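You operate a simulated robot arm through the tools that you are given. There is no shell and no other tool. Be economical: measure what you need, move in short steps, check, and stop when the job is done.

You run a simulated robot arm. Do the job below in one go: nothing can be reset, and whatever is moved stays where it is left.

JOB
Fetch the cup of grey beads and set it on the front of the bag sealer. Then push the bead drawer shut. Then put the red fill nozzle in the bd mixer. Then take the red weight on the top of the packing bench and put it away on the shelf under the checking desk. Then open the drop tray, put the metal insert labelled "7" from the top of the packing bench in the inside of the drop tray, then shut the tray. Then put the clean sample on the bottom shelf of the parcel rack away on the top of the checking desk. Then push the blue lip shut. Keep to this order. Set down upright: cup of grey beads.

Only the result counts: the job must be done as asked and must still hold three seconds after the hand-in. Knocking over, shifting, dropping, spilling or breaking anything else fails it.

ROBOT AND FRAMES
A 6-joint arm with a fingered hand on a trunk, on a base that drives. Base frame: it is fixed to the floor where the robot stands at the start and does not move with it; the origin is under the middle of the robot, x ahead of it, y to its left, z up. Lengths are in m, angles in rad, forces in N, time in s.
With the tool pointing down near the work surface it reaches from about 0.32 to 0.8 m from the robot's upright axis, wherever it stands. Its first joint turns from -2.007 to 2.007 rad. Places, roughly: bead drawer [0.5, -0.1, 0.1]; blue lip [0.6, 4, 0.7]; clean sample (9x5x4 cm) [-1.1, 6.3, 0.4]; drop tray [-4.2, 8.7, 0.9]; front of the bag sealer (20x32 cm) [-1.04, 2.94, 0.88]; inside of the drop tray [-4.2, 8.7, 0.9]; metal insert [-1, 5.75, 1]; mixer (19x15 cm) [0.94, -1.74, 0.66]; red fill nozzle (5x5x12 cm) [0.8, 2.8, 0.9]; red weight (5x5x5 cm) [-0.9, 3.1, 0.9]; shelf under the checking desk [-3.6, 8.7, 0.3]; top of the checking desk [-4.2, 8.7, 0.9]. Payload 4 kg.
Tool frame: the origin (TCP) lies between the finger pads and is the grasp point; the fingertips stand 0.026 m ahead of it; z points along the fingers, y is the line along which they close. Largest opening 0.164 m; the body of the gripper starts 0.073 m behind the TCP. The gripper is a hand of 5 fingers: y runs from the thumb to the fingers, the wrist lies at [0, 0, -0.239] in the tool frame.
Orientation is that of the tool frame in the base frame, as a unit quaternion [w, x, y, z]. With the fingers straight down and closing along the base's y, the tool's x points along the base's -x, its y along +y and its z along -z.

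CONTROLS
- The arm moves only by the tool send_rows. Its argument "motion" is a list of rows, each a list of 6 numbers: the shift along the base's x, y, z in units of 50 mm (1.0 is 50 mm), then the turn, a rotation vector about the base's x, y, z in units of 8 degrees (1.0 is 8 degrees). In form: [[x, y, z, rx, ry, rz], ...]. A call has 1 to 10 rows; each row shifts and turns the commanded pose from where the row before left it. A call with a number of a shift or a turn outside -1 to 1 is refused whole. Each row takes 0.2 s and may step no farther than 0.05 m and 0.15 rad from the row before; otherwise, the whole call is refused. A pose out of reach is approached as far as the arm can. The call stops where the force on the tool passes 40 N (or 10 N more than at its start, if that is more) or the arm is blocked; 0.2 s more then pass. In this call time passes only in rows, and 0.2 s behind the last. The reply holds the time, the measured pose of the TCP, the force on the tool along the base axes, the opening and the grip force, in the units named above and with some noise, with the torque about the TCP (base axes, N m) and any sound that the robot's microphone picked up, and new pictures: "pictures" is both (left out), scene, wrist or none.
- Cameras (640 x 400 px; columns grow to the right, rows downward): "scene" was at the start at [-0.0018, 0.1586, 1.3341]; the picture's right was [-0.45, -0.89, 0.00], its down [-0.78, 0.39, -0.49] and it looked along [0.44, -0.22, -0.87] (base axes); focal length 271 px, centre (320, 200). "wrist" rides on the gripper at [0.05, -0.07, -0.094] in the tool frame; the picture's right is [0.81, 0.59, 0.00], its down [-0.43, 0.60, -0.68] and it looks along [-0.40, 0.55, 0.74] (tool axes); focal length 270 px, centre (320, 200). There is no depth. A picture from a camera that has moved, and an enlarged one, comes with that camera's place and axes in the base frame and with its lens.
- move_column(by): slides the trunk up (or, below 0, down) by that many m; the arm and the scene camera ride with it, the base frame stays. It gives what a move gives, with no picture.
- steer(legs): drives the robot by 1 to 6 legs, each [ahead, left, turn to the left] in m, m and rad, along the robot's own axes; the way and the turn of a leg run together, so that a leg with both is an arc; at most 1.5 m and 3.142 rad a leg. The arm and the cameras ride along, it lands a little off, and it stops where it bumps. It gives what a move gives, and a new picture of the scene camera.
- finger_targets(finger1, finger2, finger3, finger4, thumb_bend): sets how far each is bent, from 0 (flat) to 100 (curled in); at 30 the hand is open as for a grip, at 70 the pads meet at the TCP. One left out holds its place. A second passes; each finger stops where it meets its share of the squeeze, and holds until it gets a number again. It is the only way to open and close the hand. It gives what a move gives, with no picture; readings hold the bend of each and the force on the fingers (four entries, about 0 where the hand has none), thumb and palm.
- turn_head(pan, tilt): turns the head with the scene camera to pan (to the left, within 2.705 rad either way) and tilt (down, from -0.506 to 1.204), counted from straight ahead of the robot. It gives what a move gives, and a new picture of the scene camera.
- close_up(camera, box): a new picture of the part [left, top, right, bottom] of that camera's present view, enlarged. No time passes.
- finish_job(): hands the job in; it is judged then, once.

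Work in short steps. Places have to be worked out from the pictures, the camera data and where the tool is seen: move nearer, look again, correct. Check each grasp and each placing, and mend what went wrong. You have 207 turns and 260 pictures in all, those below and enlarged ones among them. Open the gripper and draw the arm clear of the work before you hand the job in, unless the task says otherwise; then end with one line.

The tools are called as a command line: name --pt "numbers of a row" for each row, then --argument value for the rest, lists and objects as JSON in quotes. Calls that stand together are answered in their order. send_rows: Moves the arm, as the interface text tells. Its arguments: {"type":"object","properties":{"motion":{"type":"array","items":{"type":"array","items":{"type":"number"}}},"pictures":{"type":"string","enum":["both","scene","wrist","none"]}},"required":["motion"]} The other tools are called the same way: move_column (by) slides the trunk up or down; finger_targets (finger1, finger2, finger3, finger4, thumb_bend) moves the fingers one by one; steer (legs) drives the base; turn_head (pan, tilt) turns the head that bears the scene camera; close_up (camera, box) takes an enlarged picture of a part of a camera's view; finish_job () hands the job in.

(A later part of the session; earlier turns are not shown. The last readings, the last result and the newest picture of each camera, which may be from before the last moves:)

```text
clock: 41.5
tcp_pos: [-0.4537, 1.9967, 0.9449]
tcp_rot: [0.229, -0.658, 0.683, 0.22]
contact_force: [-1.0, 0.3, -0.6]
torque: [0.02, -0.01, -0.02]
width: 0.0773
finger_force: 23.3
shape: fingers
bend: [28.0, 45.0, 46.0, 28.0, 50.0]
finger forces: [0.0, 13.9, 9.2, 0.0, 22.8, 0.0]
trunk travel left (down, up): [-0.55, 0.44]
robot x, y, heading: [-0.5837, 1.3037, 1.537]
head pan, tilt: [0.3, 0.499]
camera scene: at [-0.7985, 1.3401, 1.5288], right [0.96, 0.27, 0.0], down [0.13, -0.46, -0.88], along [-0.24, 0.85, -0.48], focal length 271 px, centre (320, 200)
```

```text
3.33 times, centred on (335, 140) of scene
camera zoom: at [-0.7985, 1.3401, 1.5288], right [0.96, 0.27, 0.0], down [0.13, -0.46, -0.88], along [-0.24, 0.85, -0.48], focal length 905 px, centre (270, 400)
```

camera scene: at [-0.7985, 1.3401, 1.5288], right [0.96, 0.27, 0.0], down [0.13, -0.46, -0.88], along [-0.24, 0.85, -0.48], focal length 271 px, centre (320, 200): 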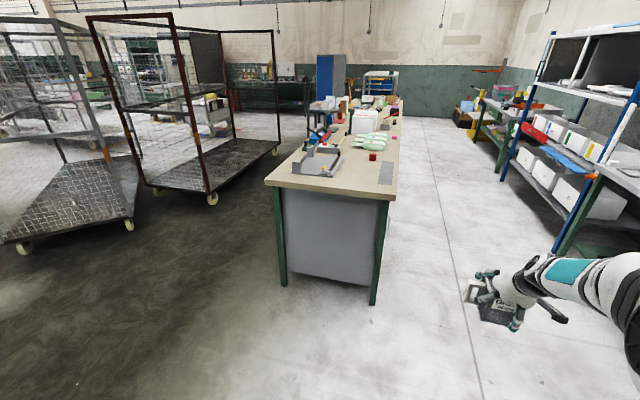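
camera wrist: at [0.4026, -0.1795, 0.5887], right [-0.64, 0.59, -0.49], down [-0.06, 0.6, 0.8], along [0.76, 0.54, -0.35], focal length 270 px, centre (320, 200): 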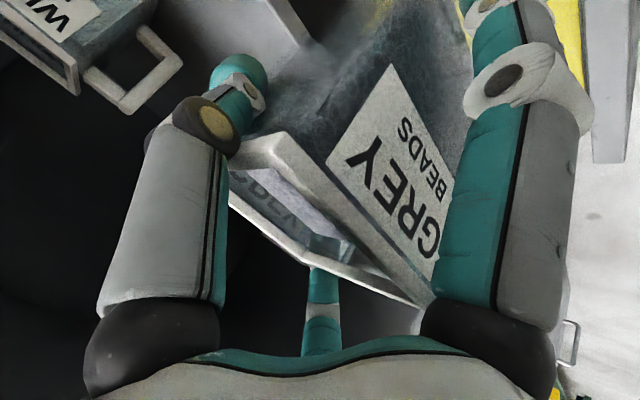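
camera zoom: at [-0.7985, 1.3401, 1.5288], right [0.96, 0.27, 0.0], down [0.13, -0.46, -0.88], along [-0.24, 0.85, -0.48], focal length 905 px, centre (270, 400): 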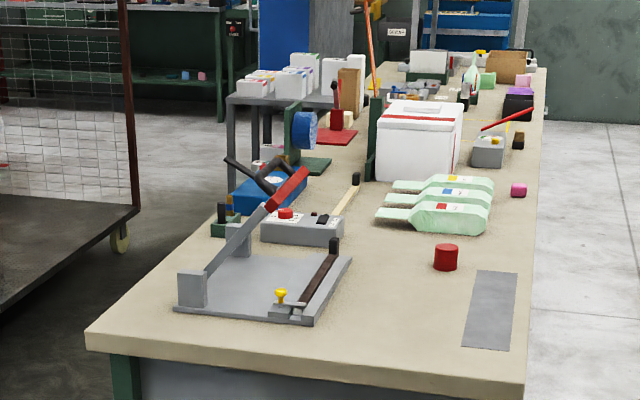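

The grey lever device is the sealer; its front is the strip x −1.14…−0.94, y 2.78…3.10. I raise the trunk and drive to stand south of the bench.

move_column --by 0.14

steer --legs '[[0.35, 0, 0.034], [0.4, 0.57, 0]]'

turn_head --pan -0.15 --tilt 0.7

```text
clock: 43.1
tcp_pos: [-0.453, 1.9965, 1.0843]
tcp_rot: [0.229, -0.659, 0.682, 0.221]
contact_force: [-0.2, -0.5, -1.4]
torque: [0.0, 0.01, -0.03]
width: 0.0773
finger_force: 22.8
shape: fingers
bend: [28.0, 45.0, 46.0, 28.0, 50.0]
finger forces: [0.0, 14.0, 9.1, 0.0, 22.8, 0.0]
trunk travel left (down, up): [-0.69, 0.3]
robot x, y, heading: [-0.5879, 1.3026, 1.542]
head pan, tilt: [0.3, 0.499]
```

```text
clock: 48.9
tcp_pos: [-1.0739, 2.739, 1.0853]
tcp_rot: [-0.223, 0.68, -0.66, -0.227]
contact_force: [0.1, -0.2, -0.9]
torque: [0.01, -0.03, -0.02]
width: 0.077
finger_force: 23.1
shape: fingers
bend: [28.0, 45.0, 46.0, 28.0, 50.0]
finger forces: [0.0, 14.1, 9.0, 0.1, 22.8, 0.0]
trunk travel left (down, up): [-0.69, 0.3]
robot x, y, heading: [-1.1611, 2.036, 1.611]
head pan, tilt: [0.3, 0.499]
camera scene: at [-1.374, 2.0609, 1.6688], right [0.94, 0.33, 0.0], down [0.16, -0.45, -0.88], along [-0.29, 0.83, -0.48], focal length 271 px, centre (320, 200)
```

scene: 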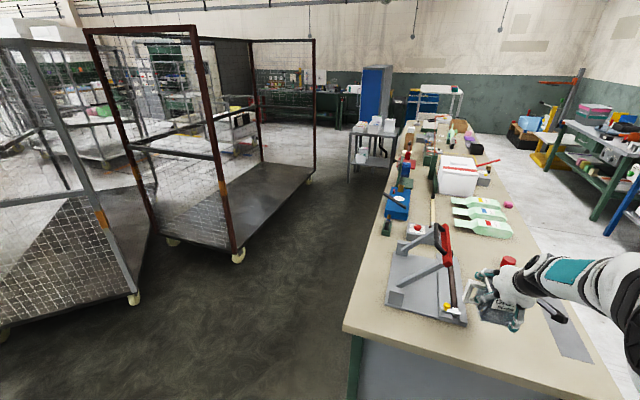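

```text
clock: 49.8
tcp_pos: [-1.0716, 2.7383, 1.085]
tcp_rot: [-0.222, 0.681, -0.66, -0.228]
contact_force: [0.4, 0.1, -0.7]
torque: [0.01, -0.03, -0.04]
width: 0.0772
finger_force: 23.0
shape: fingers
bend: [28.0, 45.0, 46.0, 28.0, 50.0]
finger forces: [0.1, 14.0, 9.1, 0.1, 22.8, 0.1]
trunk travel left (down, up): [-0.69, 0.3]
robot x, y, heading: [-1.1598, 2.0397, 1.615]
head pan, tilt: [-0.15, 0.7]
camera scene: at [-1.3339, 2.0591, 1.6511], right [0.99, -0.11, 0.0], down [-0.07, -0.64, -0.77], along [0.09, 0.76, -0.64], focal length 271 px, centre (320, 200)
```

scene: 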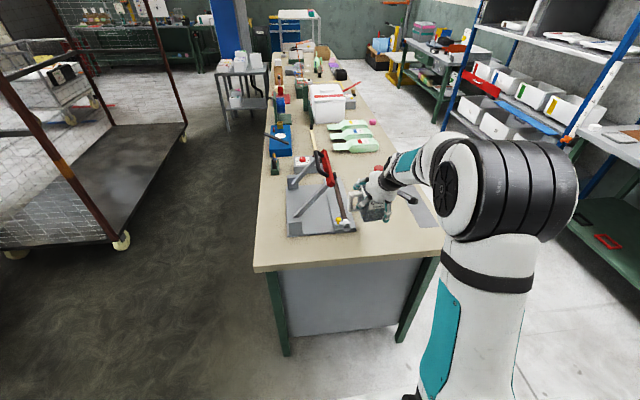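

I zoom in on the sealer and cup to fix the plate's right edge and the free strip.

close_up --camera "scene" --box '[250, 110, 450, 250]'

```text
2.86 times, centred on (350, 180) of scene
camera zoom: at [-1.3339, 2.0591, 1.6511], right [0.99, -0.11, 0.0], down [-0.07, -0.64, -0.77], along [0.09, 0.76, -0.64], focal length 775 px, centre (234, 257)
```

zoom: 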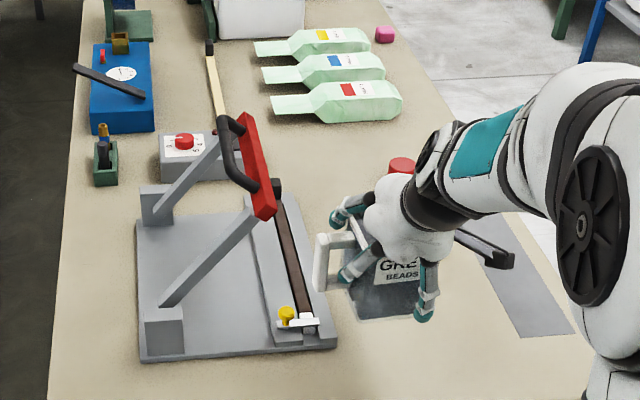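

Plate edge lies at x≈−1.10. I'll set the cup at (−1.0, 2.92): move the arm there while high.

send_rows --pt "0.5 0.5 0 0 0 0" --pt "0.5 0.7 0 0 0 0" --pt "0.4 0.8 0 0 0 0" --pt "0 0.8 0 0 0 0" --pt "0 0.8 0 0 0 0" --pictures "both"

close_up --camera "scene" --box '[250, 110, 450, 250]'

```text
clock: 51.0
tcp_pos: [-1.0026, 2.9236, 1.081]
tcp_rot: [-0.221, 0.681, -0.661, -0.227]
contact_force: [-0.9, 0.6, -1.5]
torque: [-0.01, -0.05, -0.01]
width: 0.0772
finger_force: 23.0
shape: fingers
bend: [28.0, 45.0, 46.0, 28.0, 50.0]
finger forces: [0.1, 13.9, 9.1, 0.0, 22.6, 0.1]
trunk travel left (down, up): [-0.69, 0.3]
robot x, y, heading: [-1.1585, 2.0365, 1.606]
head pan, tilt: [-0.15, 0.7]
camera scene: at [-1.3337, 2.0608, 1.6511], right [0.99, -0.11, 0.0], down [-0.07, -0.64, -0.76], along [0.09, 0.76, -0.64], focal length 271 px, centre (320, 200)
camera wrist: at [-0.9289, 2.8297, 1.1256], right [-0.57, -0.66, -0.49], down [-0.59, -0.08, 0.8], along [-0.57, 0.74, -0.35], focal length 270 px, centre (320, 200)
```

scene: 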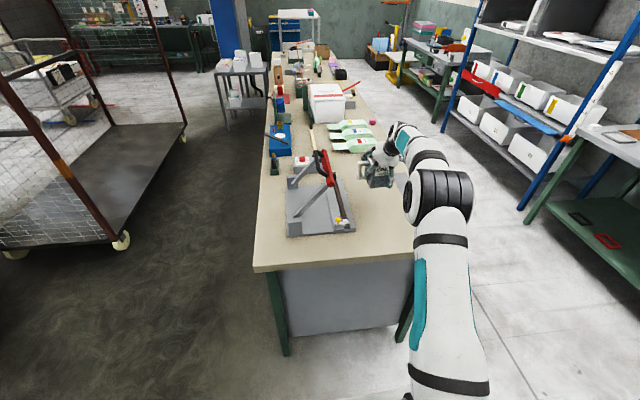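
wrist: 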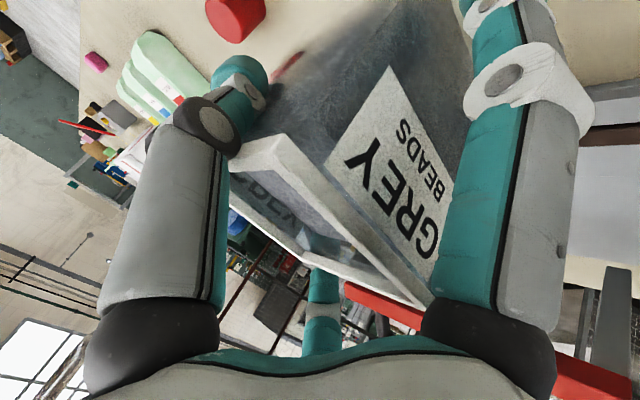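

```text
2.86 times, centred on (350, 180) of scene
camera zoom: at [-1.3337, 2.0608, 1.6511], right [0.99, -0.11, 0.0], down [-0.07, -0.64, -0.76], along [0.09, 0.76, -0.64], focal length 775 px, centre (234, 257)
```

zoom: 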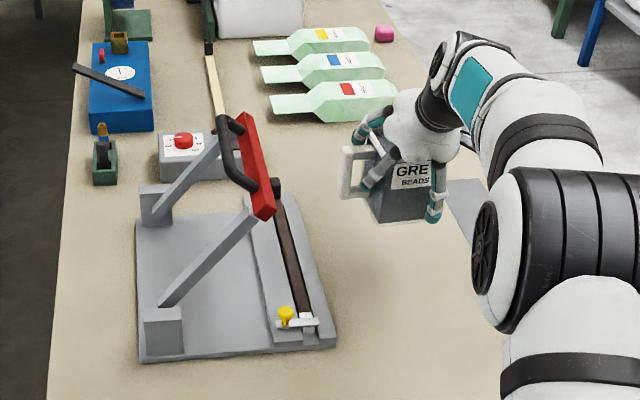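

Clear all round. I lower 0.075 m, then in fine steps until contact.

send_rows --pt "0 0 -0.5 0 0 0" --pt "0 0 -0.5 0 0 0" --pt "0 0 -0.5 0 0 0" --pictures "none"

close_up --camera "scene" --box '[310, 110, 450, 210]'

```text
clock: 51.8
tcp_pos: [-0.9997, 2.9197, 1.0081]
tcp_rot: [-0.222, 0.681, -0.66, -0.228]
contact_force: [0.4, -0.5, -1.4]
torque: [0.0, 0.03, -0.02]
width: 0.0772
finger_force: 22.6
shape: fingers
bend: [28.0, 45.0, 46.0, 28.0, 50.0]
finger forces: [0.0, 13.9, 9.0, 0.0, 22.6, 0.1]
trunk travel left (down, up): [-0.69, 0.3]
robot x, y, heading: [-1.1589, 2.0393, 1.605]
head pan, tilt: [-0.15, 0.7]
```

```text
4.00 times, centred on (380, 160) of scene
camera zoom: at [-1.3336, 2.0597, 1.6511], right [0.99, -0.11, 0.0], down [-0.07, -0.64, -0.76], along [0.09, 0.76, -0.64], focal length 1086 px, centre (80, 360)
```

zoom: 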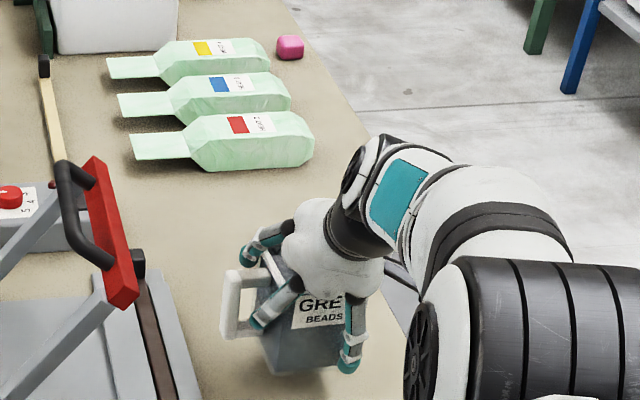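

Cup is a few cm above the bench. Lowering in 5 mm steps.

send_rows --pt "0 0 -0.1 0 0 0" --pt "0 0 -0.1 0 0 0" --pt "0 0 -0.1 0 0 0" --pt "0 0 -0.1 0 0 0" --pt "0 0 -0.1 0 0 0" --pt "0 0 -0.1 0 0 0" --pictures "none"

close_up --camera "scene" --box '[310, 110, 450, 210]'

```text
clock: 53.1
tcp_pos: [-1.005, 2.9166, 0.9776]
tcp_rot: [-0.221, 0.681, -0.66, -0.228]
contact_force: [0.4, 0.5, -1.2]
torque: [-0.01, -0.02, -0.01]
width: 0.0773
finger_force: 22.3
shape: fingers
bend: [28.0, 45.0, 46.0, 28.0, 50.0]
finger forces: [0.0, 13.9, 8.9, 0.0, 22.6, 0.0]
trunk travel left (down, up): [-0.69, 0.3]
robot x, y, heading: [-1.1606, 2.0385, 1.61]
head pan, tilt: [-0.15, 0.7]
```

```text
4.00 times, centred on (380, 160) of scene
camera zoom: at [-1.3338, 2.0593, 1.6511], right [0.99, -0.11, 0.0], down [-0.07, -0.64, -0.76], along [0.09, 0.76, -0.64], focal length 1086 px, centre (80, 360)
```

zoom: 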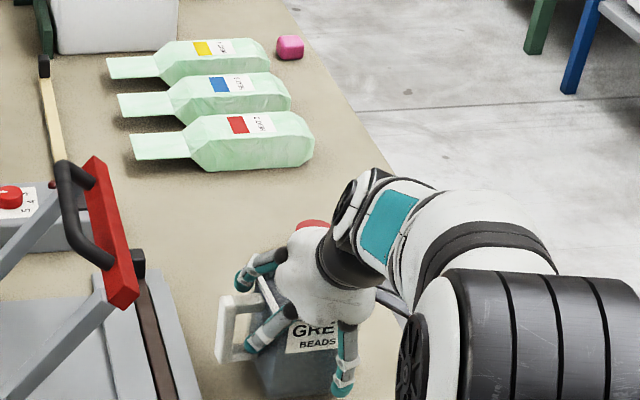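

No contact yet; a few more 4 mm steps.

send_rows --pt "0 0 -0.08 0 0 0" --pt "0 0 -0.08 0 0 0" --pt "0 0 -0.08 0 0 0" --pt "0 0 -0.08 0 0 0" --pictures "none"

close_up --camera "scene" --box '[310, 130, 450, 230]'

```text
clock: 54.1
tcp_pos: [-1.0043, 2.9177, 0.9701]
tcp_rot: [-0.226, 0.68, -0.658, -0.23]
contact_force: [0.3, -7.2, 21.8]
torque: [0.11, -0.52, -0.04]
width: 0.0772
finger_force: 24.5
shape: fingers
bend: [28.0, 45.0, 46.0, 28.0, 50.0]
finger forces: [0.1, 16.2, 8.7, 0.0, 24.2, 0.0]
trunk travel left (down, up): [-0.69, 0.3]
robot x, y, heading: [-1.1609, 2.036, 1.606]
head pan, tilt: [-0.15, 0.7]
```

```text
4.00 times, centred on (380, 180) of scene
camera zoom: at [-1.3344, 2.055, 1.6515], right [0.99, -0.11, 0.0], down [-0.07, -0.64, -0.77], along [0.09, 0.76, -0.64], focal length 1086 px, centre (80, 280)
```

zoom: 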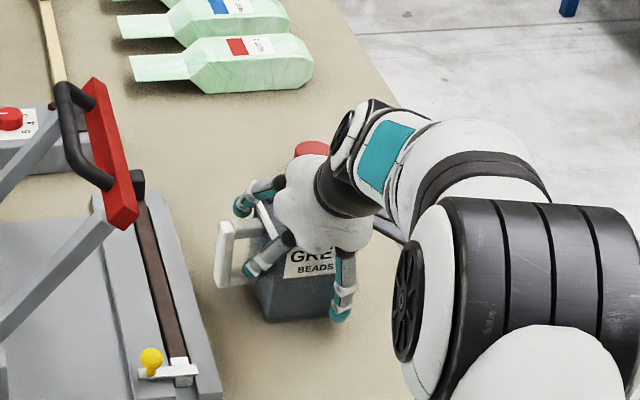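

Contact at 22 N. I ease up a few mm, then open thumb and fingers.

send_rows --pt "0 0 0.12 0 0 0" --pictures "none"

finger_targets --finger2 34 --finger3 34 --thumb_bend 36

close_up --camera "scene" --box '[310, 130, 450, 230]'

```text
clock: 54.5
tcp_pos: [-1.003, 2.9183, 0.9697]
tcp_rot: [-0.224, 0.68, -0.66, -0.228]
contact_force: [3.1, -1.4, 13.6]
torque: [0.31, -0.63, -0.06]
width: 0.0773
finger_force: 24.1
shape: fingers
bend: [28.0, 46.0, 46.0, 28.0, 50.0]
finger forces: [0.1, 14.6, 8.3, 0.1, 25.1, 0.0]
trunk travel left (down, up): [-0.69, 0.3]
robot x, y, heading: [-1.1567, 2.0372, 1.603]
head pan, tilt: [-0.15, 0.7]
```

```text
clock: 55.5
tcp_pos: [-1.0043, 2.9187, 0.9692]
tcp_rot: [-0.221, 0.681, -0.66, -0.227]
contact_force: [0.5, -0.2, 0.0]
torque: [0.01, 0.0, 0.02]
width: 0.0864
finger_force: 0.0
shape: fingers
bend: [28.0, 34.0, 34.0, 28.0, 36.0]
finger forces: [0.0, 0.0, 0.0, 0.1, 0.1, 0.0]
trunk travel left (down, up): [-0.69, 0.3]
robot x, y, heading: [-1.1613, 2.0359, 1.606]
head pan, tilt: [-0.15, 0.7]
```

```text
4.00 times, centred on (380, 180) of scene
camera zoom: at [-1.3338, 2.0592, 1.6511], right [0.99, -0.11, 0.0], down [-0.07, -0.64, -0.76], along [0.09, 0.76, -0.64], focal length 1086 px, centre (80, 280)
```

zoom: 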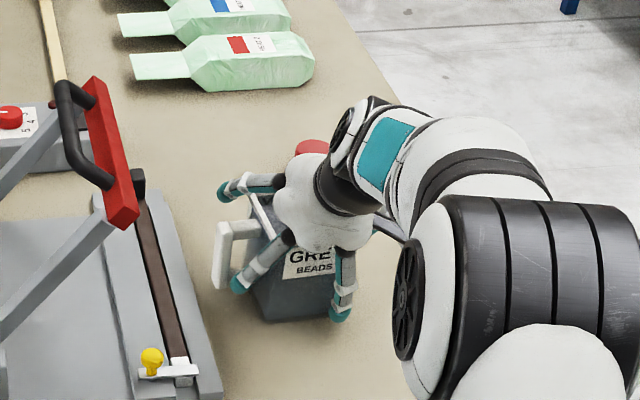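

Released and still. I rise straight up 0.1 m, then look.

send_rows --pt "0 0 0.3 0 0 0" --pt "0 0 0.4 0 0 0" --pt "0 -0.2 0.6 0 0 0" --pt "0 -0.6 0.8 0 0 0" --pt "0 -0.6 0.8 0 0 0" --pt "0 -0.8 0.4 0 0 0" --pictures "scene"

close_up --camera "scene" --box '[280, 130, 440, 250]'

```text
clock: 57.0
tcp_pos: [-1.0007, 2.8066, 1.1371]
tcp_rot: [-0.223, 0.681, -0.66, -0.228]
contact_force: [0.2, -0.2, -0.7]
torque: [0.04, 0.0, 0.0]
width: 0.0866
finger_force: 0.2
shape: fingers
bend: [28.0, 34.0, 34.0, 28.0, 36.0]
finger forces: [0.0, 0.0, 0.0, 0.0, 0.0, 0.0]
trunk travel left (down, up): [-0.69, 0.3]
robot x, y, heading: [-1.1589, 2.038, 1.607]
head pan, tilt: [-0.15, 0.7]
camera scene: at [-1.3339, 2.0572, 1.6511], right [0.99, -0.11, 0.0], down [-0.07, -0.64, -0.77], along [0.09, 0.76, -0.64], focal length 271 px, centre (320, 200)
```

scene: 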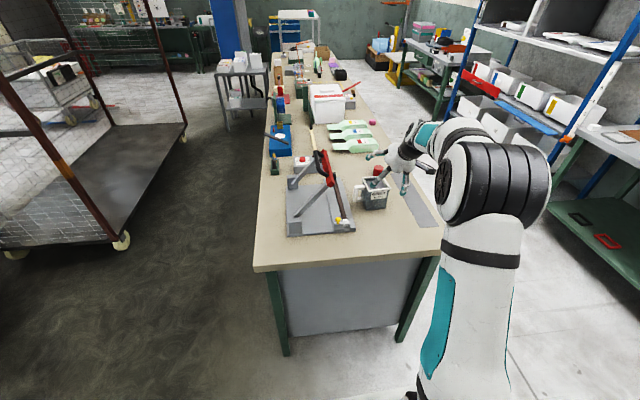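

```text
3.33 times, centred on (360, 190) of scene
camera zoom: at [-1.3339, 2.0572, 1.6511], right [0.99, -0.11, 0.0], down [-0.07, -0.64, -0.77], along [0.09, 0.76, -0.64], focal length 905 px, centre (187, 233)
```

zoom: 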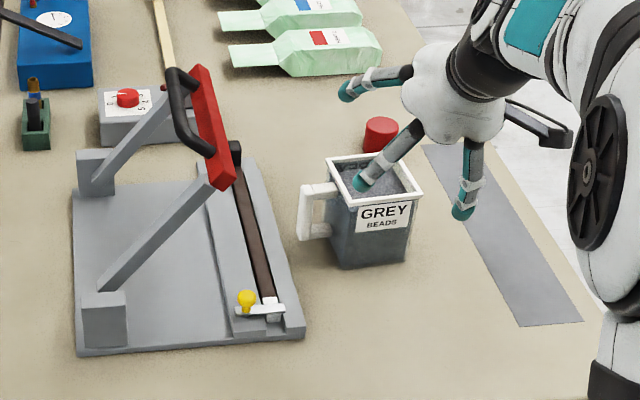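

The cup stands upright in front of the sealer, lever untouched. Next the bead drawer: I drive back the way I came and face the bead bench.

steer --legs '[[-0.75, -0.55, -0.035], [-1.3, -0.2, 0], [0, 0, -1.571]]'

turn_head --pan -0.1 --tilt 0.8

```text
clock: 72.0
tcp_pos: [0.3402, -0.2457, 1.1362]
tcp_rot: [0.319, 0.03, 0.947, -0.011]
contact_force: [0.9, 0.3, -0.1]
torque: [-0.02, 0.01, -0.01]
width: 0.0864
finger_force: 0.0
shape: fingers
bend: [28.0, 34.0, 34.0, 28.0, 36.0]
finger forces: [0.0, 0.0, 0.1, 0.1, 0.0, 0.1]
trunk travel left (down, up): [-0.69, 0.3]
robot x, y, heading: [-0.4124, -0.013, -0.061]
head pan, tilt: [-0.15, 0.7]
camera scene: at [-0.3771, 0.1589, 1.6511], right [-0.21, -0.98, 0.0], down [-0.63, 0.13, -0.76], along [0.75, -0.16, -0.64], focal length 271 px, centre (320, 200)
```

scene: 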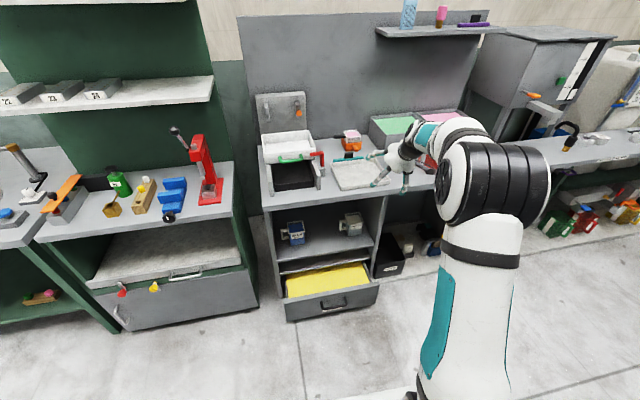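

```text
clock: 72.6
tcp_pos: [0.341, -0.2466, 1.1354]
tcp_rot: [0.318, 0.031, 0.948, -0.011]
contact_force: [-0.2, 0.6, -0.5]
torque: [0.01, 0.0, -0.02]
width: 0.0861
finger_force: 0.0
shape: fingers
bend: [28.0, 34.0, 34.0, 28.0, 36.0]
finger forces: [0.1, 0.0, 0.0, 0.1, 0.1, 0.0]
trunk travel left (down, up): [-0.69, 0.3]
robot x, y, heading: [-0.4125, -0.0148, -0.058]
head pan, tilt: [-0.099, 0.799]
camera scene: at [-0.3805, 0.1638, 1.6429], right [-0.16, -0.99, 0.0], down [-0.71, 0.11, -0.7], along [0.69, -0.11, -0.72], focal length 271 px, centre (320, 200)
```

scene: 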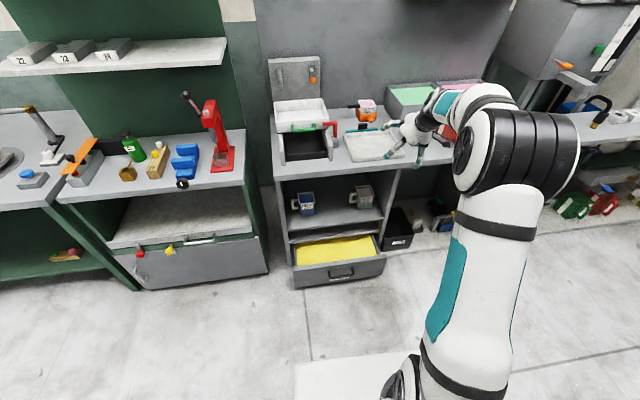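

I zoom on the drawer to locate its front face and handle.

close_up --camera "scene" --box '[270, 180, 430, 300]'

```text
3.33 times, centred on (350, 240) of scene
camera zoom: at [-0.3805, 0.1638, 1.6429], right [-0.16, -0.99, 0.0], down [-0.71, 0.11, -0.7], along [0.69, -0.11, -0.72], focal length 905 px, centre (220, 67)
```

zoom: 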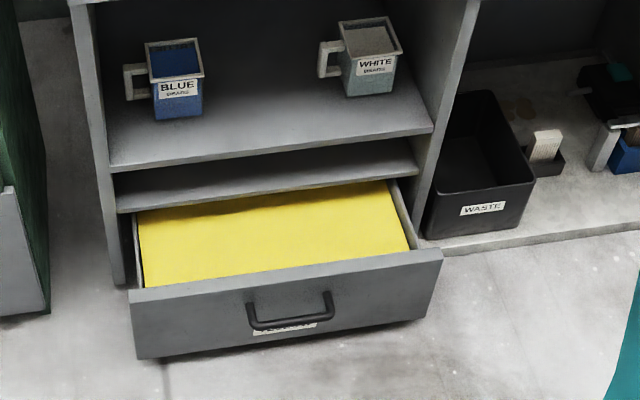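

Drawer face: x≈0.425, z 0.04–0.28, y centre ≈ −0.09, to be pushed about 0.16 m in. I make a fist, retract the arm, and lower the trunk.

finger_targets --finger1 90 --finger2 90 --finger3 90 --finger4 90 --thumb_bend 90

send_rows --pt "-0.8 0.5 -0.3 0 0 0" --pt "-0.8 0.5 -0.3 0 0 0" --pt "-0.8 0.5 -0.3 0 0 0" --pt "-0.8 0.5 0 0 0 0" --pictures "none"

move_column --by -0.4

move_column --by -0.28

turn_head --pan -0.1 --tilt 0.8

```text
clock: 73.6
tcp_pos: [0.3401, -0.246, 1.1371]
tcp_rot: [0.318, 0.031, 0.948, -0.011]
contact_force: [0.6, 0.0, -0.3]
torque: [0.01, -0.02, 0.0]
width: 0.0002
finger_force: 0.0
shape: fingers
bend: [73.0, 81.0, 81.0, 73.0, 81.0]
finger forces: [0.0, 0.1, 0.0, 0.0, 0.1, 0.1]
trunk travel left (down, up): [-0.69, 0.3]
robot x, y, heading: [-0.407, -0.0116, -0.06]
head pan, tilt: [-0.099, 0.799]
```

```text
clock: 74.6
tcp_pos: [0.1798, -0.1478, 1.0947]
tcp_rot: [0.318, 0.031, 0.947, -0.012]
contact_force: [0.0, 0.1, -0.1]
torque: [-0.01, -0.02, 0.02]
width: 0.0002
finger_force: 0.0
shape: fingers
bend: [74.0, 85.0, 85.0, 74.0, 84.0]
finger forces: [0.0, 0.0, 0.1, 0.0, 0.0, 0.0]
trunk travel left (down, up): [-0.69, 0.3]
robot x, y, heading: [-0.4136, -0.0153, -0.059]
head pan, tilt: [-0.099, 0.799]
```

```text
clock: 78.5
tcp_pos: [0.1815, -0.1496, 0.6927]
tcp_rot: [0.318, 0.031, 0.947, -0.012]
contact_force: [0.1, -0.9, -0.4]
torque: [0.0, -0.06, 0.02]
width: 0.0001
finger_force: 0.0
shape: fingers
bend: [74.0, 87.0, 87.0, 74.0, 85.0]
finger forces: [0.0, 0.1, 0.0, 0.0, 0.0, 0.0]
trunk travel left (down, up): [-0.29, 0.7]
robot x, y, heading: [-0.4076, -0.0148, -0.057]
head pan, tilt: [-0.099, 0.799]
```

```text
clock: 81.3
tcp_pos: [0.1814, -0.1484, 0.4142]
tcp_rot: [0.318, 0.031, 0.948, -0.011]
contact_force: [-0.6, 0.2, -0.5]
torque: [0.04, 0.01, -0.01]
width: 0.0001
finger_force: 0.0
shape: fingers
bend: [74.0, 87.0, 87.0, 74.0, 85.0]
finger forces: [0.0, 0.0, 0.0, 0.0, 0.0, 0.0]
trunk travel left (down, up): [-0.01, 0.98]
robot x, y, heading: [-0.4077, -0.0146, -0.059]
head pan, tilt: [-0.099, 0.799]
```

```text
clock: 81.9
tcp_pos: [0.1812, -0.1484, 0.4132]
tcp_rot: [0.318, 0.031, 0.947, -0.011]
contact_force: [0.2, 0.0, -2.1]
torque: [0.0, -0.02, 0.0]
width: 0.0
finger_force: 0.1
shape: fingers
bend: [74.0, 87.0, 87.0, 74.0, 85.0]
finger forces: [0.0, 0.0, 0.0, 0.0, 0.0, 0.0]
trunk travel left (down, up): [-0.01, 0.98]
robot x, y, heading: [-0.4075, -0.0184, -0.059]
head pan, tilt: [-0.099, 0.799]
camera scene: at [-0.3806, 0.1639, 0.9629], right [-0.16, -0.99, 0.0], down [-0.71, 0.11, -0.7], along [0.69, -0.11, -0.72], focal length 271 px, centre (320, 200)
```

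scene: 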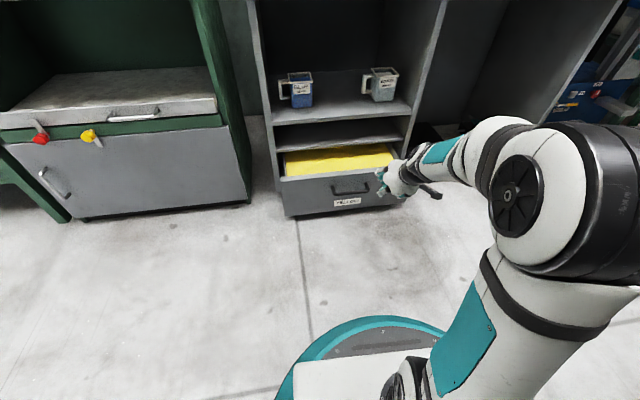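

Drawer face ≈ x 0.40, top ≈ z 0.27. I lower the fist to z≈0.18 and centre it in y.

send_rows --pt "0 0.5 -0.8 0 0 0" --pt "0 0.5 -0.8 0 0 0" --pt "0 0.2 -0.8 0 0 0" --pt "0 0 -0.8 0 0 0" --pt "0 0 -0.8 0 0 0" --pt "0 0 -0.6 0 0 0" --pictures "scene"

```text
clock: 83.3
tcp_pos: [0.1818, -0.0956, 0.1806]
tcp_rot: [0.32, 0.067, 0.945, -0.015]
contact_force: [0.9, 4.3, 0.2]
torque: [-0.24, 0.03, -0.08]
width: 0.0001
finger_force: 0.1
shape: fingers
bend: [74.0, 87.0, 87.0, 74.0, 85.0]
finger forces: [0.0, 0.1, 0.1, 0.0, 0.0, 0.1]
out of reach, approached as far as the arm can: row 3, 4, 5
trunk travel left (down, up): [-0.01, 0.98]
robot x, y, heading: [-0.4113, -0.0119, -0.061]
head pan, tilt: [-0.099, 0.799]
camera scene: at [-0.3807, 0.1639, 0.963], right [-0.16, -0.99, 0.0], down [-0.71, 0.11, -0.7], along [0.69, -0.11, -0.72], focal length 271 px, centre (320, 200)
```

scene: 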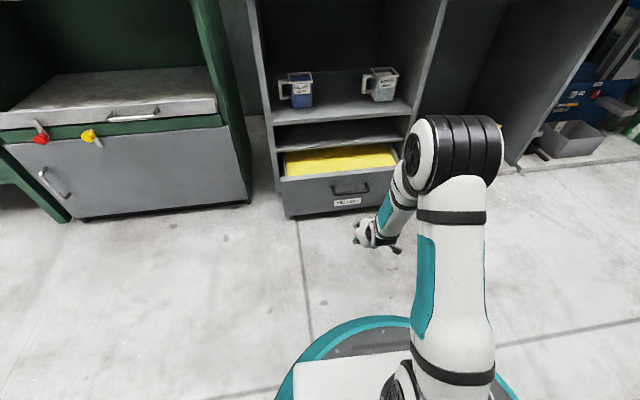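

Fist is in front of the drawer. I drive forward 0.2 m to near contact and check.

steer --legs '[[0.2, 0, 0.06]]'

close_up --camera "scene" --box '[240, 100, 480, 280]'

```text
clock: 84.9
tcp_pos: [0.3943, -0.0576, 0.181]
tcp_rot: [0.318, 0.0, 0.948, 0.0]
contact_force: [0.2, -0.7, 0.2]
torque: [0.0, -0.01, 0.03]
width: 0.0
finger_force: 0.0
shape: fingers
bend: [74.0, 87.0, 87.0, 73.0, 85.0]
finger forces: [0.0, 0.0, 0.0, 0.0, 0.0, 0.0]
trunk travel left (down, up): [-0.01, 0.98]
robot x, y, heading: [-0.2022, -0.0217, -0.0]
head pan, tilt: [-0.099, 0.799]
camera scene: at [-0.1834, 0.1596, 0.9629], right [-0.1, -1.0, 0.0], down [-0.71, 0.07, -0.7], along [0.69, -0.07, -0.72], focal length 271 px, centre (320, 200)
```

scene: 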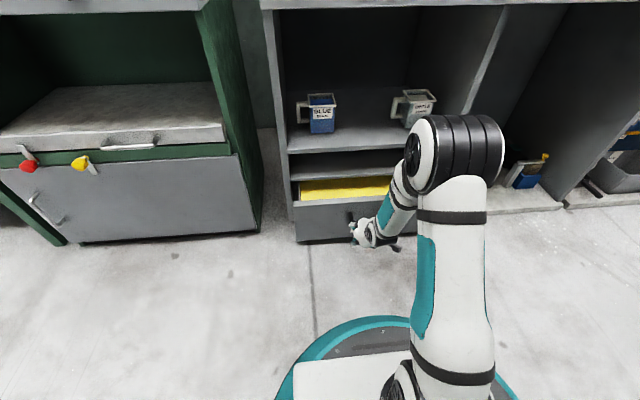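

```text
2.22 times, centred on (360, 190) of scene
camera zoom: at [-0.1834, 0.1596, 0.9629], right [-0.1, -1.0, 0.0], down [-0.71, 0.07, -0.7], along [0.69, -0.07, -0.72], focal length 603 px, centre (231, 222)
```

zoom: 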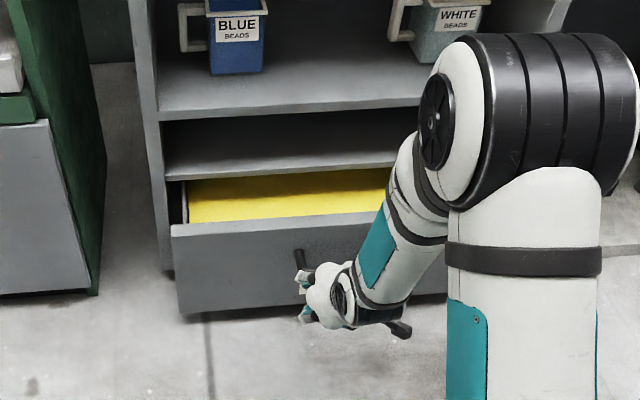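

No contact yet. I push forward with the arm in small rows.

send_rows --pt "0.5 -0.3 0 0 0 0" --pt "0.5 -0.3 0 0 0 0" --pt "0.5 0 0 0 0 0" --pt "0.5 0 0 0 0 0" --pt "0.5 0 0 0 0 0" --pictures "scene"

```text
clock: 86.1
tcp_pos: [0.4954, -0.0906, 0.175]
tcp_rot: [0.307, 0.002, 0.952, -0.002]
contact_force: [-13.4, 1.0, 2.6]
torque: [-0.07, -0.33, -0.11]
width: 0.0006
finger_force: 6.2
shape: fingers
bend: [74.0, 87.0, 87.0, 73.0, 85.0]
finger forces: [0.0, 0.0, 0.0, 12.2, 0.1, 0.1]
trunk travel left (down, up): [-0.01, 0.98]
robot x, y, heading: [-0.2004, -0.0224, 0.003]
head pan, tilt: [-0.099, 0.799]
stopped in row 5: the force on the tool passed its limit at 67 N (the readings are from after the stop); the commanded pose is now the measured one
camera scene: at [-0.1842, 0.1597, 0.9628], right [-0.1, -1.0, 0.0], down [-0.71, 0.07, -0.7], along [0.69, -0.07, -0.72], focal length 271 px, centre (320, 200)
```

scene: 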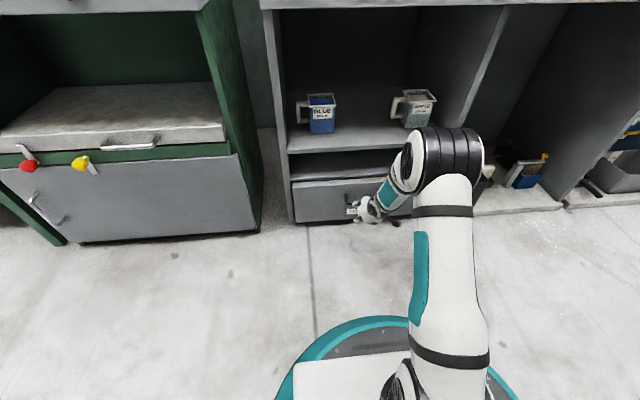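

The push ended with a firm stop; the drawer looks shut. I back off and zoom to verify.

send_rows --pt "-0.8 0 0 0 0 0" --pt "-0.8 0 0 0 0 0" --pictures "none"

close_up --camera "scene" --box '[270, 130, 430, 240]'

```text
clock: 86.7
tcp_pos: [0.4172, -0.0891, 0.1777]
tcp_rot: [0.31, 0.002, 0.951, -0.001]
contact_force: [0.1, -0.1, 0.5]
torque: [0.01, -0.02, -0.02]
width: 0.0005
finger_force: 0.0
shape: fingers
bend: [74.0, 87.0, 87.0, 73.0, 84.0]
finger forces: [0.0, 0.0, 0.1, 0.0, 0.1, 0.1]
trunk travel left (down, up): [-0.01, 0.98]
robot x, y, heading: [-0.2007, -0.0189, 0.002]
head pan, tilt: [-0.099, 0.799]
```

```text
3.64 times, centred on (350, 185) of scene
camera zoom: at [-0.1834, 0.1596, 0.9628], right [-0.1, -1.0, 0.0], down [-0.71, 0.07, -0.7], along [0.69, -0.07, -0.72], focal length 987 px, centre (211, 254)
```

zoom: 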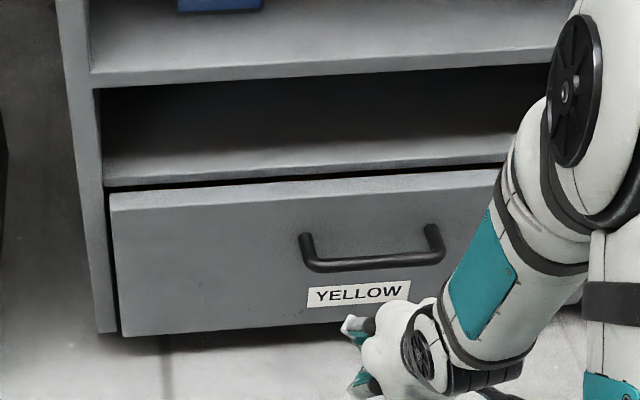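

Looks nearly flush; I push once more gently to make sure it is at its stop.

send_rows --pt "0.7 0 0 0 0 0" --pt "0.5 0 0 0 0 0" --pt "0.2 0 0 0 0 0" --pt "0.15 0 0 0 0 0" --pt "0.15 0 0 0 0 0" --pt "0.15 0 0 0 0 0" --pt "0.15 0 0 0 0 0" --pt "0.15 0 0 0 0 0" --pt "0.15 0 0 0 0 0" --pictures "none"

send_rows --pt "-0.8 0 0 0 0 0" --pt "-0.8 0 0 0 0 0" --pt "-0.8 0 0 0 0 0" --pt "-0.8 0 0 0 0 0" --pictures "none"

close_up --camera "scene" --box '[270, 130, 430, 240]'

```text
clock: 87.9
tcp_pos: [0.4958, -0.0898, 0.1725]
tcp_rot: [0.302, 0.004, 0.953, -0.003]
contact_force: [-11.1, 1.1, 2.4]
torque: [-0.07, -0.38, -0.09]
width: 0.0007
finger_force: 5.3
shape: fingers
bend: [74.0, 87.0, 87.0, 73.0, 84.0]
finger forces: [0.0, 0.0, 0.1, 11.3, 0.0, 0.0]
trunk travel left (down, up): [-0.01, 0.98]
robot x, y, heading: [-0.2021, -0.0186, 0.002]
head pan, tilt: [-0.099, 0.799]
stopped in row 6: the force on the tool passed its limit at 48 N (the readings are from after the stop); the commanded pose is now the measured one
```

```text
clock: 88.9
tcp_pos: [0.3383, -0.0907, 0.1702]
tcp_rot: [0.304, 0.003, 0.953, -0.002]
contact_force: [-1.4, -0.4, 0.6]
torque: [0.01, -0.01, 0.01]
width: 0.0005
finger_force: 0.1
shape: fingers
bend: [74.0, 87.0, 87.0, 73.0, 84.0]
finger forces: [0.0, 0.0, 0.0, 0.1, 0.1, 0.1]
trunk travel left (down, up): [-0.01, 0.98]
robot x, y, heading: [-0.2048, -0.0202, 0.003]
head pan, tilt: [-0.099, 0.799]
```

```text
3.64 times, centred on (350, 185) of scene
camera zoom: at [-0.1842, 0.1597, 0.9629], right [-0.1, -1.0, 0.0], down [-0.71, 0.07, -0.7], along [0.69, -0.07, -0.72], focal length 987 px, centre (211, 254)
```

zoom: 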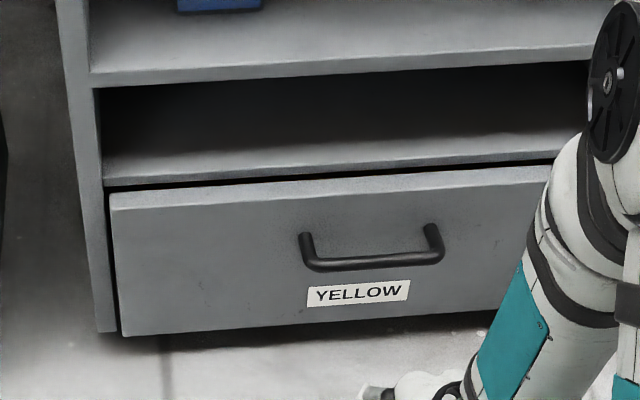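

The drawer sits against its stop. Next the red nozzle near (0.8, 2.8): I raise the trunk, point the tool down, open the hand.

move_column --by 0.4

move_column --by 0.25

send_rows --pt "-0.2 0 0.8 0 1 0" --pt "0 0 0.8 0 1 0" --pt "0 0 0.8 0 1 0" --pt "0 0 0.8 0 1 0" --pt "0 0 0 0 0.4 0" --pictures "none"

finger_targets --finger1 30 --finger2 30 --finger3 30 --finger4 30 --thumb_bend 30

turn_head --pan 1.2 --tilt 0.5

```text
clock: 92.7
tcp_pos: [0.3391, -0.0898, 0.5689]
tcp_rot: [0.303, 0.004, 0.953, -0.003]
contact_force: [0.0, -1.3, -0.3]
torque: [-0.01, 0.0, -0.02]
width: 0.0004
finger_force: 0.0
shape: fingers
bend: [74.0, 87.0, 87.0, 73.0, 84.0]
finger forces: [0.0, 0.0, 0.1, 0.0, 0.1, 0.0]
trunk travel left (down, up): [-0.41, 0.58]
robot x, y, heading: [-0.2013, -0.0195, -0.003]
head pan, tilt: [-0.099, 0.799]
```

```text
clock: 95.3
tcp_pos: [0.3385, -0.089, 0.8191]
tcp_rot: [0.303, 0.004, 0.953, -0.003]
contact_force: [0.2, 0.2, 0.5]
torque: [-0.02, 0.0, -0.03]
width: 0.0006
finger_force: 0.1
shape: fingers
bend: [74.0, 87.0, 87.0, 73.0, 84.0]
finger forces: [0.0, 0.0, 0.1, 0.1, 0.0, 0.0]
trunk travel left (down, up): [-0.66, 0.33]
robot x, y, heading: [-0.2049, -0.0207, 0.002]
head pan, tilt: [-0.099, 0.799]
```

```text
clock: 96.7
tcp_pos: [0.3394, -0.0548, 0.9345]
tcp_rot: [0.096, 0.082, 0.984, 0.126]
contact_force: [0.6, 0.2, -0.8]
torque: [0.0, -0.01, -0.03]
width: 0.0005
finger_force: 0.0
shape: fingers
bend: [74.0, 87.0, 87.0, 73.0, 84.0]
finger forces: [0.0, 0.0, 0.0, 0.0, 0.0, 0.0]
out of reach, approached as far as the arm can: row 2, 3, 4, 5
trunk travel left (down, up): [-0.66, 0.33]
robot x, y, heading: [-0.2053, -0.0214, 0.006]
head pan, tilt: [-0.099, 0.799]
stopped in row 5: the arm was blocked; the commanded pose is now the measured one
```

```text
clock: 97.7
tcp_pos: [0.3407, -0.0539, 0.9335]
tcp_rot: [0.096, 0.083, 0.984, 0.124]
contact_force: [0.1, 0.8, -0.2]
torque: [0.02, 0.03, -0.01]
width: 0.0905
finger_force: 0.0
shape: fingers
bend: [30.0, 30.0, 30.0, 30.0, 30.0]
finger forces: [0.1, 0.1, 0.0, 0.0, 0.0, 0.1]
trunk travel left (down, up): [-0.66, 0.33]
robot x, y, heading: [-0.2017, -0.0194, 0.005]
head pan, tilt: [-0.099, 0.799]
```

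```text
clock: 99.2
tcp_pos: [0.3402, -0.0543, 0.9329]
tcp_rot: [0.094, 0.083, 0.984, 0.125]
contact_force: [0.2, -1.2, 0.0]
torque: [-0.01, -0.01, -0.04]
width: 0.0905
finger_force: 0.0
shape: fingers
bend: [30.0, 30.0, 30.0, 30.0, 30.0]
finger forces: [0.1, 0.0, 0.0, 0.0, 0.0, 0.0]
trunk travel left (down, up): [-0.66, 0.33]
robot x, y, heading: [-0.2027, -0.024, 0.007]
head pan, tilt: [1.201, 0.499]
camera scene: at [-0.2318, 0.2524, 1.6388], right [0.93, -0.36, 0.0], down [-0.17, -0.45, -0.88], along [0.32, 0.82, -0.48], focal length 271 px, centre (320, 200)
```

scene: 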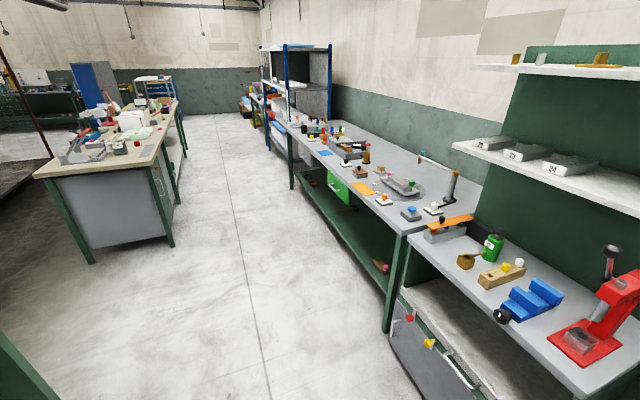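

I slide the base left along the aisle to y≈2.7, staying at x≈−0.2.

steer --legs '[[0, 1.4, 0], [0, 1.35, 0]]'

turn_head --pan 0.1 --tilt 0.6

```text
clock: 112.5
tcp_pos: [0.352, 2.6865, 0.9337]
tcp_rot: [0.096, 0.085, 0.984, 0.125]
contact_force: [0.0, 0.5, -0.6]
torque: [-0.02, 0.0, -0.01]
width: 0.0906
finger_force: 0.0
shape: fingers
bend: [30.0, 30.0, 30.0, 30.0, 30.0]
finger forces: [0.0, 0.1, 0.0, 0.1, 0.0, 0.0]
trunk travel left (down, up): [-0.66, 0.33]
robot x, y, heading: [-0.19, 2.7259, -0.002]
head pan, tilt: [1.201, 0.499]
camera scene: at [-0.218, 2.9986, 1.6388], right [0.93, -0.37, 0.0], down [-0.17, -0.45, -0.88], along [0.32, 0.82, -0.48], focal length 271 px, centre (320, 200)
```

scene: 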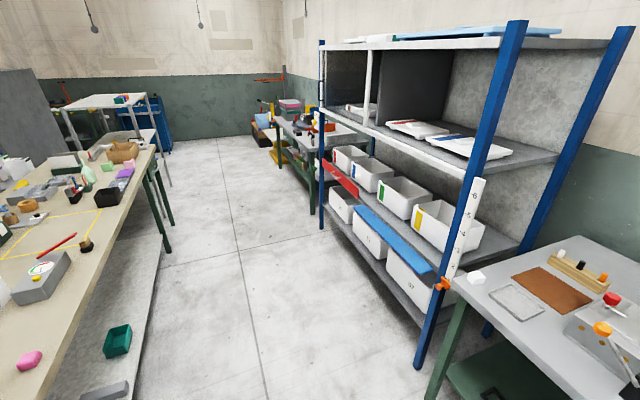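

```text
clock: 113.8
tcp_pos: [0.3529, 2.6876, 0.9345]
tcp_rot: [0.096, 0.085, 0.984, 0.125]
contact_force: [-0.3, 0.6, -0.9]
torque: [0.01, -0.04, 0.0]
width: 0.0905
finger_force: 0.0
shape: fingers
bend: [30.0, 30.0, 30.0, 30.0, 30.0]
finger forces: [0.1, 0.0, 0.0, 0.0, 0.0, 0.0]
trunk travel left (down, up): [-0.66, 0.33]
robot x, y, heading: [-0.1916, 2.7216, -0.002]
head pan, tilt: [0.099, 0.6]
camera scene: at [-0.1633, 2.9221, 1.6297], right [0.1, -1.0, 0.0], down [-0.56, -0.05, -0.83], along [0.82, 0.08, -0.56], focal length 271 px, centre (320, 200)
```

scene: 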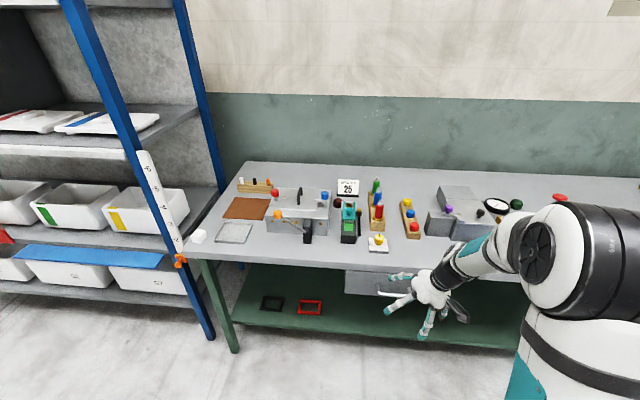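

close_up --camera "scene" --box '[220, 165, 440, 265]'

```text
2.91 times, centred on (330, 215) of scene
camera zoom: at [-0.1633, 2.9221, 1.6297], right [0.1, -1.0, 0.0], down [-0.56, -0.05, -0.83], along [0.82, 0.08, -0.56], focal length 790 px, centre (291, 156)
```

zoom: 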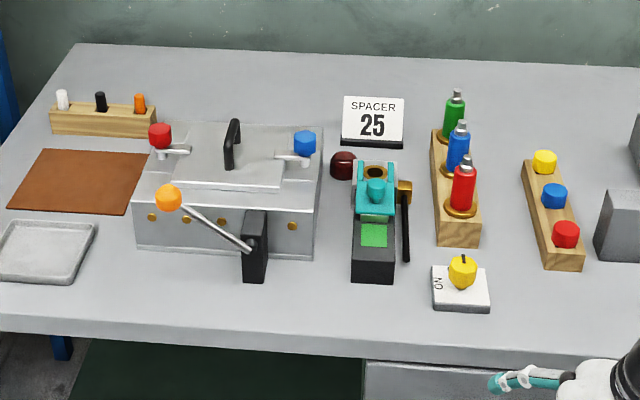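

The red nozzle stands in the wooden rack, about (0.84, 2.75), base ≈0.85, top ≈0.96. I raise the trunk a bit and straighten the tool downwards.

move_column --by 0.2

send_rows --pt "0.5 0 0 -0.6 0.46 0.41" --pt "0.5 0 0 -0.6 0.46 0.41" --pt "0.0 0 0 -0.6 0.46 0.41" --pictures "none"

finger_targets --finger1 40 --finger2 40 --finger3 40 --finger4 40 --thumb_bend 40

```text
clock: 116.0
tcp_pos: [0.3511, 2.6878, 1.1345]
tcp_rot: [0.095, 0.086, 0.984, 0.125]
contact_force: [-0.1, 0.6, 0.2]
torque: [-0.05, -0.01, 0.02]
width: 0.0905
finger_force: 0.1
shape: fingers
bend: [30.0, 30.0, 30.0, 30.0, 30.0]
finger forces: [0.0, 0.0, 0.0, 0.0, 0.0, 0.0]
trunk travel left (down, up): [-0.86, 0.13]
robot x, y, heading: [-0.1901, 2.7263, -0.003]
head pan, tilt: [0.099, 0.6]
```

```text
clock: 116.8
tcp_pos: [0.3906, 2.6895, 1.1161]
tcp_rot: [0.05, 0.029, 0.995, 0.082]
contact_force: [-0.3, 0.7, 0.0]
torque: [0.01, 0.01, 0.0]
width: 0.0905
finger_force: 0.0
shape: fingers
bend: [30.0, 30.0, 30.0, 30.0, 30.0]
finger forces: [0.0, 0.0, 0.1, 0.0, 0.0, 0.0]
out of reach, approached as far as the arm can: row 2, 3
trunk travel left (down, up): [-0.86, 0.13]
robot x, y, heading: [-0.1939, 2.7262, -0.003]
head pan, tilt: [0.099, 0.6]
```

```text
clock: 117.8
tcp_pos: [0.3917, 2.6895, 1.1168]
tcp_rot: [0.048, 0.028, 0.995, 0.083]
contact_force: [-0.9, 0.2, -0.1]
torque: [0.01, -0.01, 0.02]
width: 0.0675
finger_force: 0.0
shape: fingers
bend: [40.0, 40.0, 40.0, 40.0, 40.0]
finger forces: [0.1, 0.1, 0.1, 0.0, 0.0, 0.0]
trunk travel left (down, up): [-0.86, 0.13]
robot x, y, heading: [-0.1921, 2.724, -0.007]
head pan, tilt: [0.099, 0.6]
```

The wrist is near a joint limit at this height; I lower the hand 0.1 m and let the orientation settle, then look.

send_rows --pt "0.3 0 -0.7 -0.3 0.2 0.3" --pt "0.3 0 -0.7 -0.3 0.2 0.3" --pt "0.3 0 -0.3 0 0.2 0" --pictures "both"

```text
clock: 118.6
tcp_pos: [0.4142, 2.688, 1.0096]
tcp_rot: [0.022, -0.013, 0.997, 0.076]
contact_force: [1.3, 0.2, 0.1]
torque: [0.05, 0.03, -0.02]
width: 0.0674
finger_force: 0.0
shape: fingers
bend: [40.0, 40.0, 40.0, 40.0, 40.0]
finger forces: [0.1, 0.1, 0.0, 0.0, 0.1, 0.0]
out of reach, approached as far as the arm can: row 1, 2
trunk travel left (down, up): [-0.86, 0.13]
robot x, y, heading: [-0.192, 2.7238, -0.004]
head pan, tilt: [0.099, 0.6]
camera scene: at [-0.1621, 2.922, 1.8298], right [0.1, -1.0, 0.0], down [-0.56, -0.05, -0.82], along [0.82, 0.08, -0.57], focal length 271 px, centre (320, 200)
camera wrist: at [0.3631, 2.605, 1.0892], right [-0.82, 0.56, 0.05], down [0.39, 0.49, 0.78], along [0.41, 0.66, -0.62], focal length 270 px, centre (320, 200)
```

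scene: 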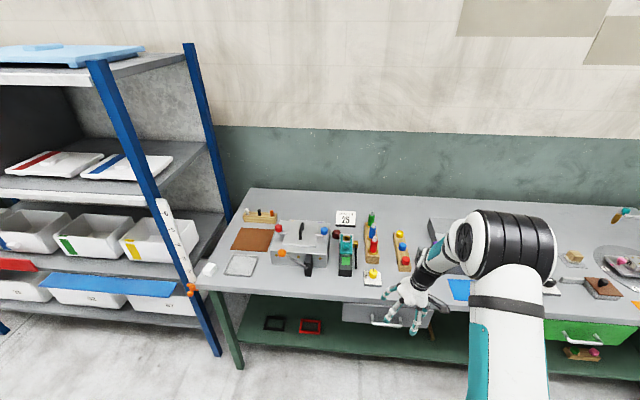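
wrist: 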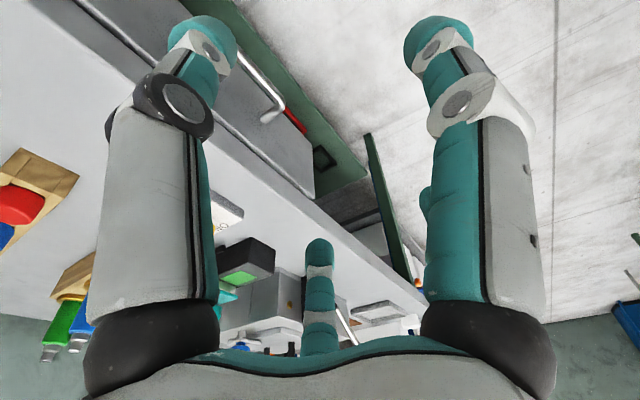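

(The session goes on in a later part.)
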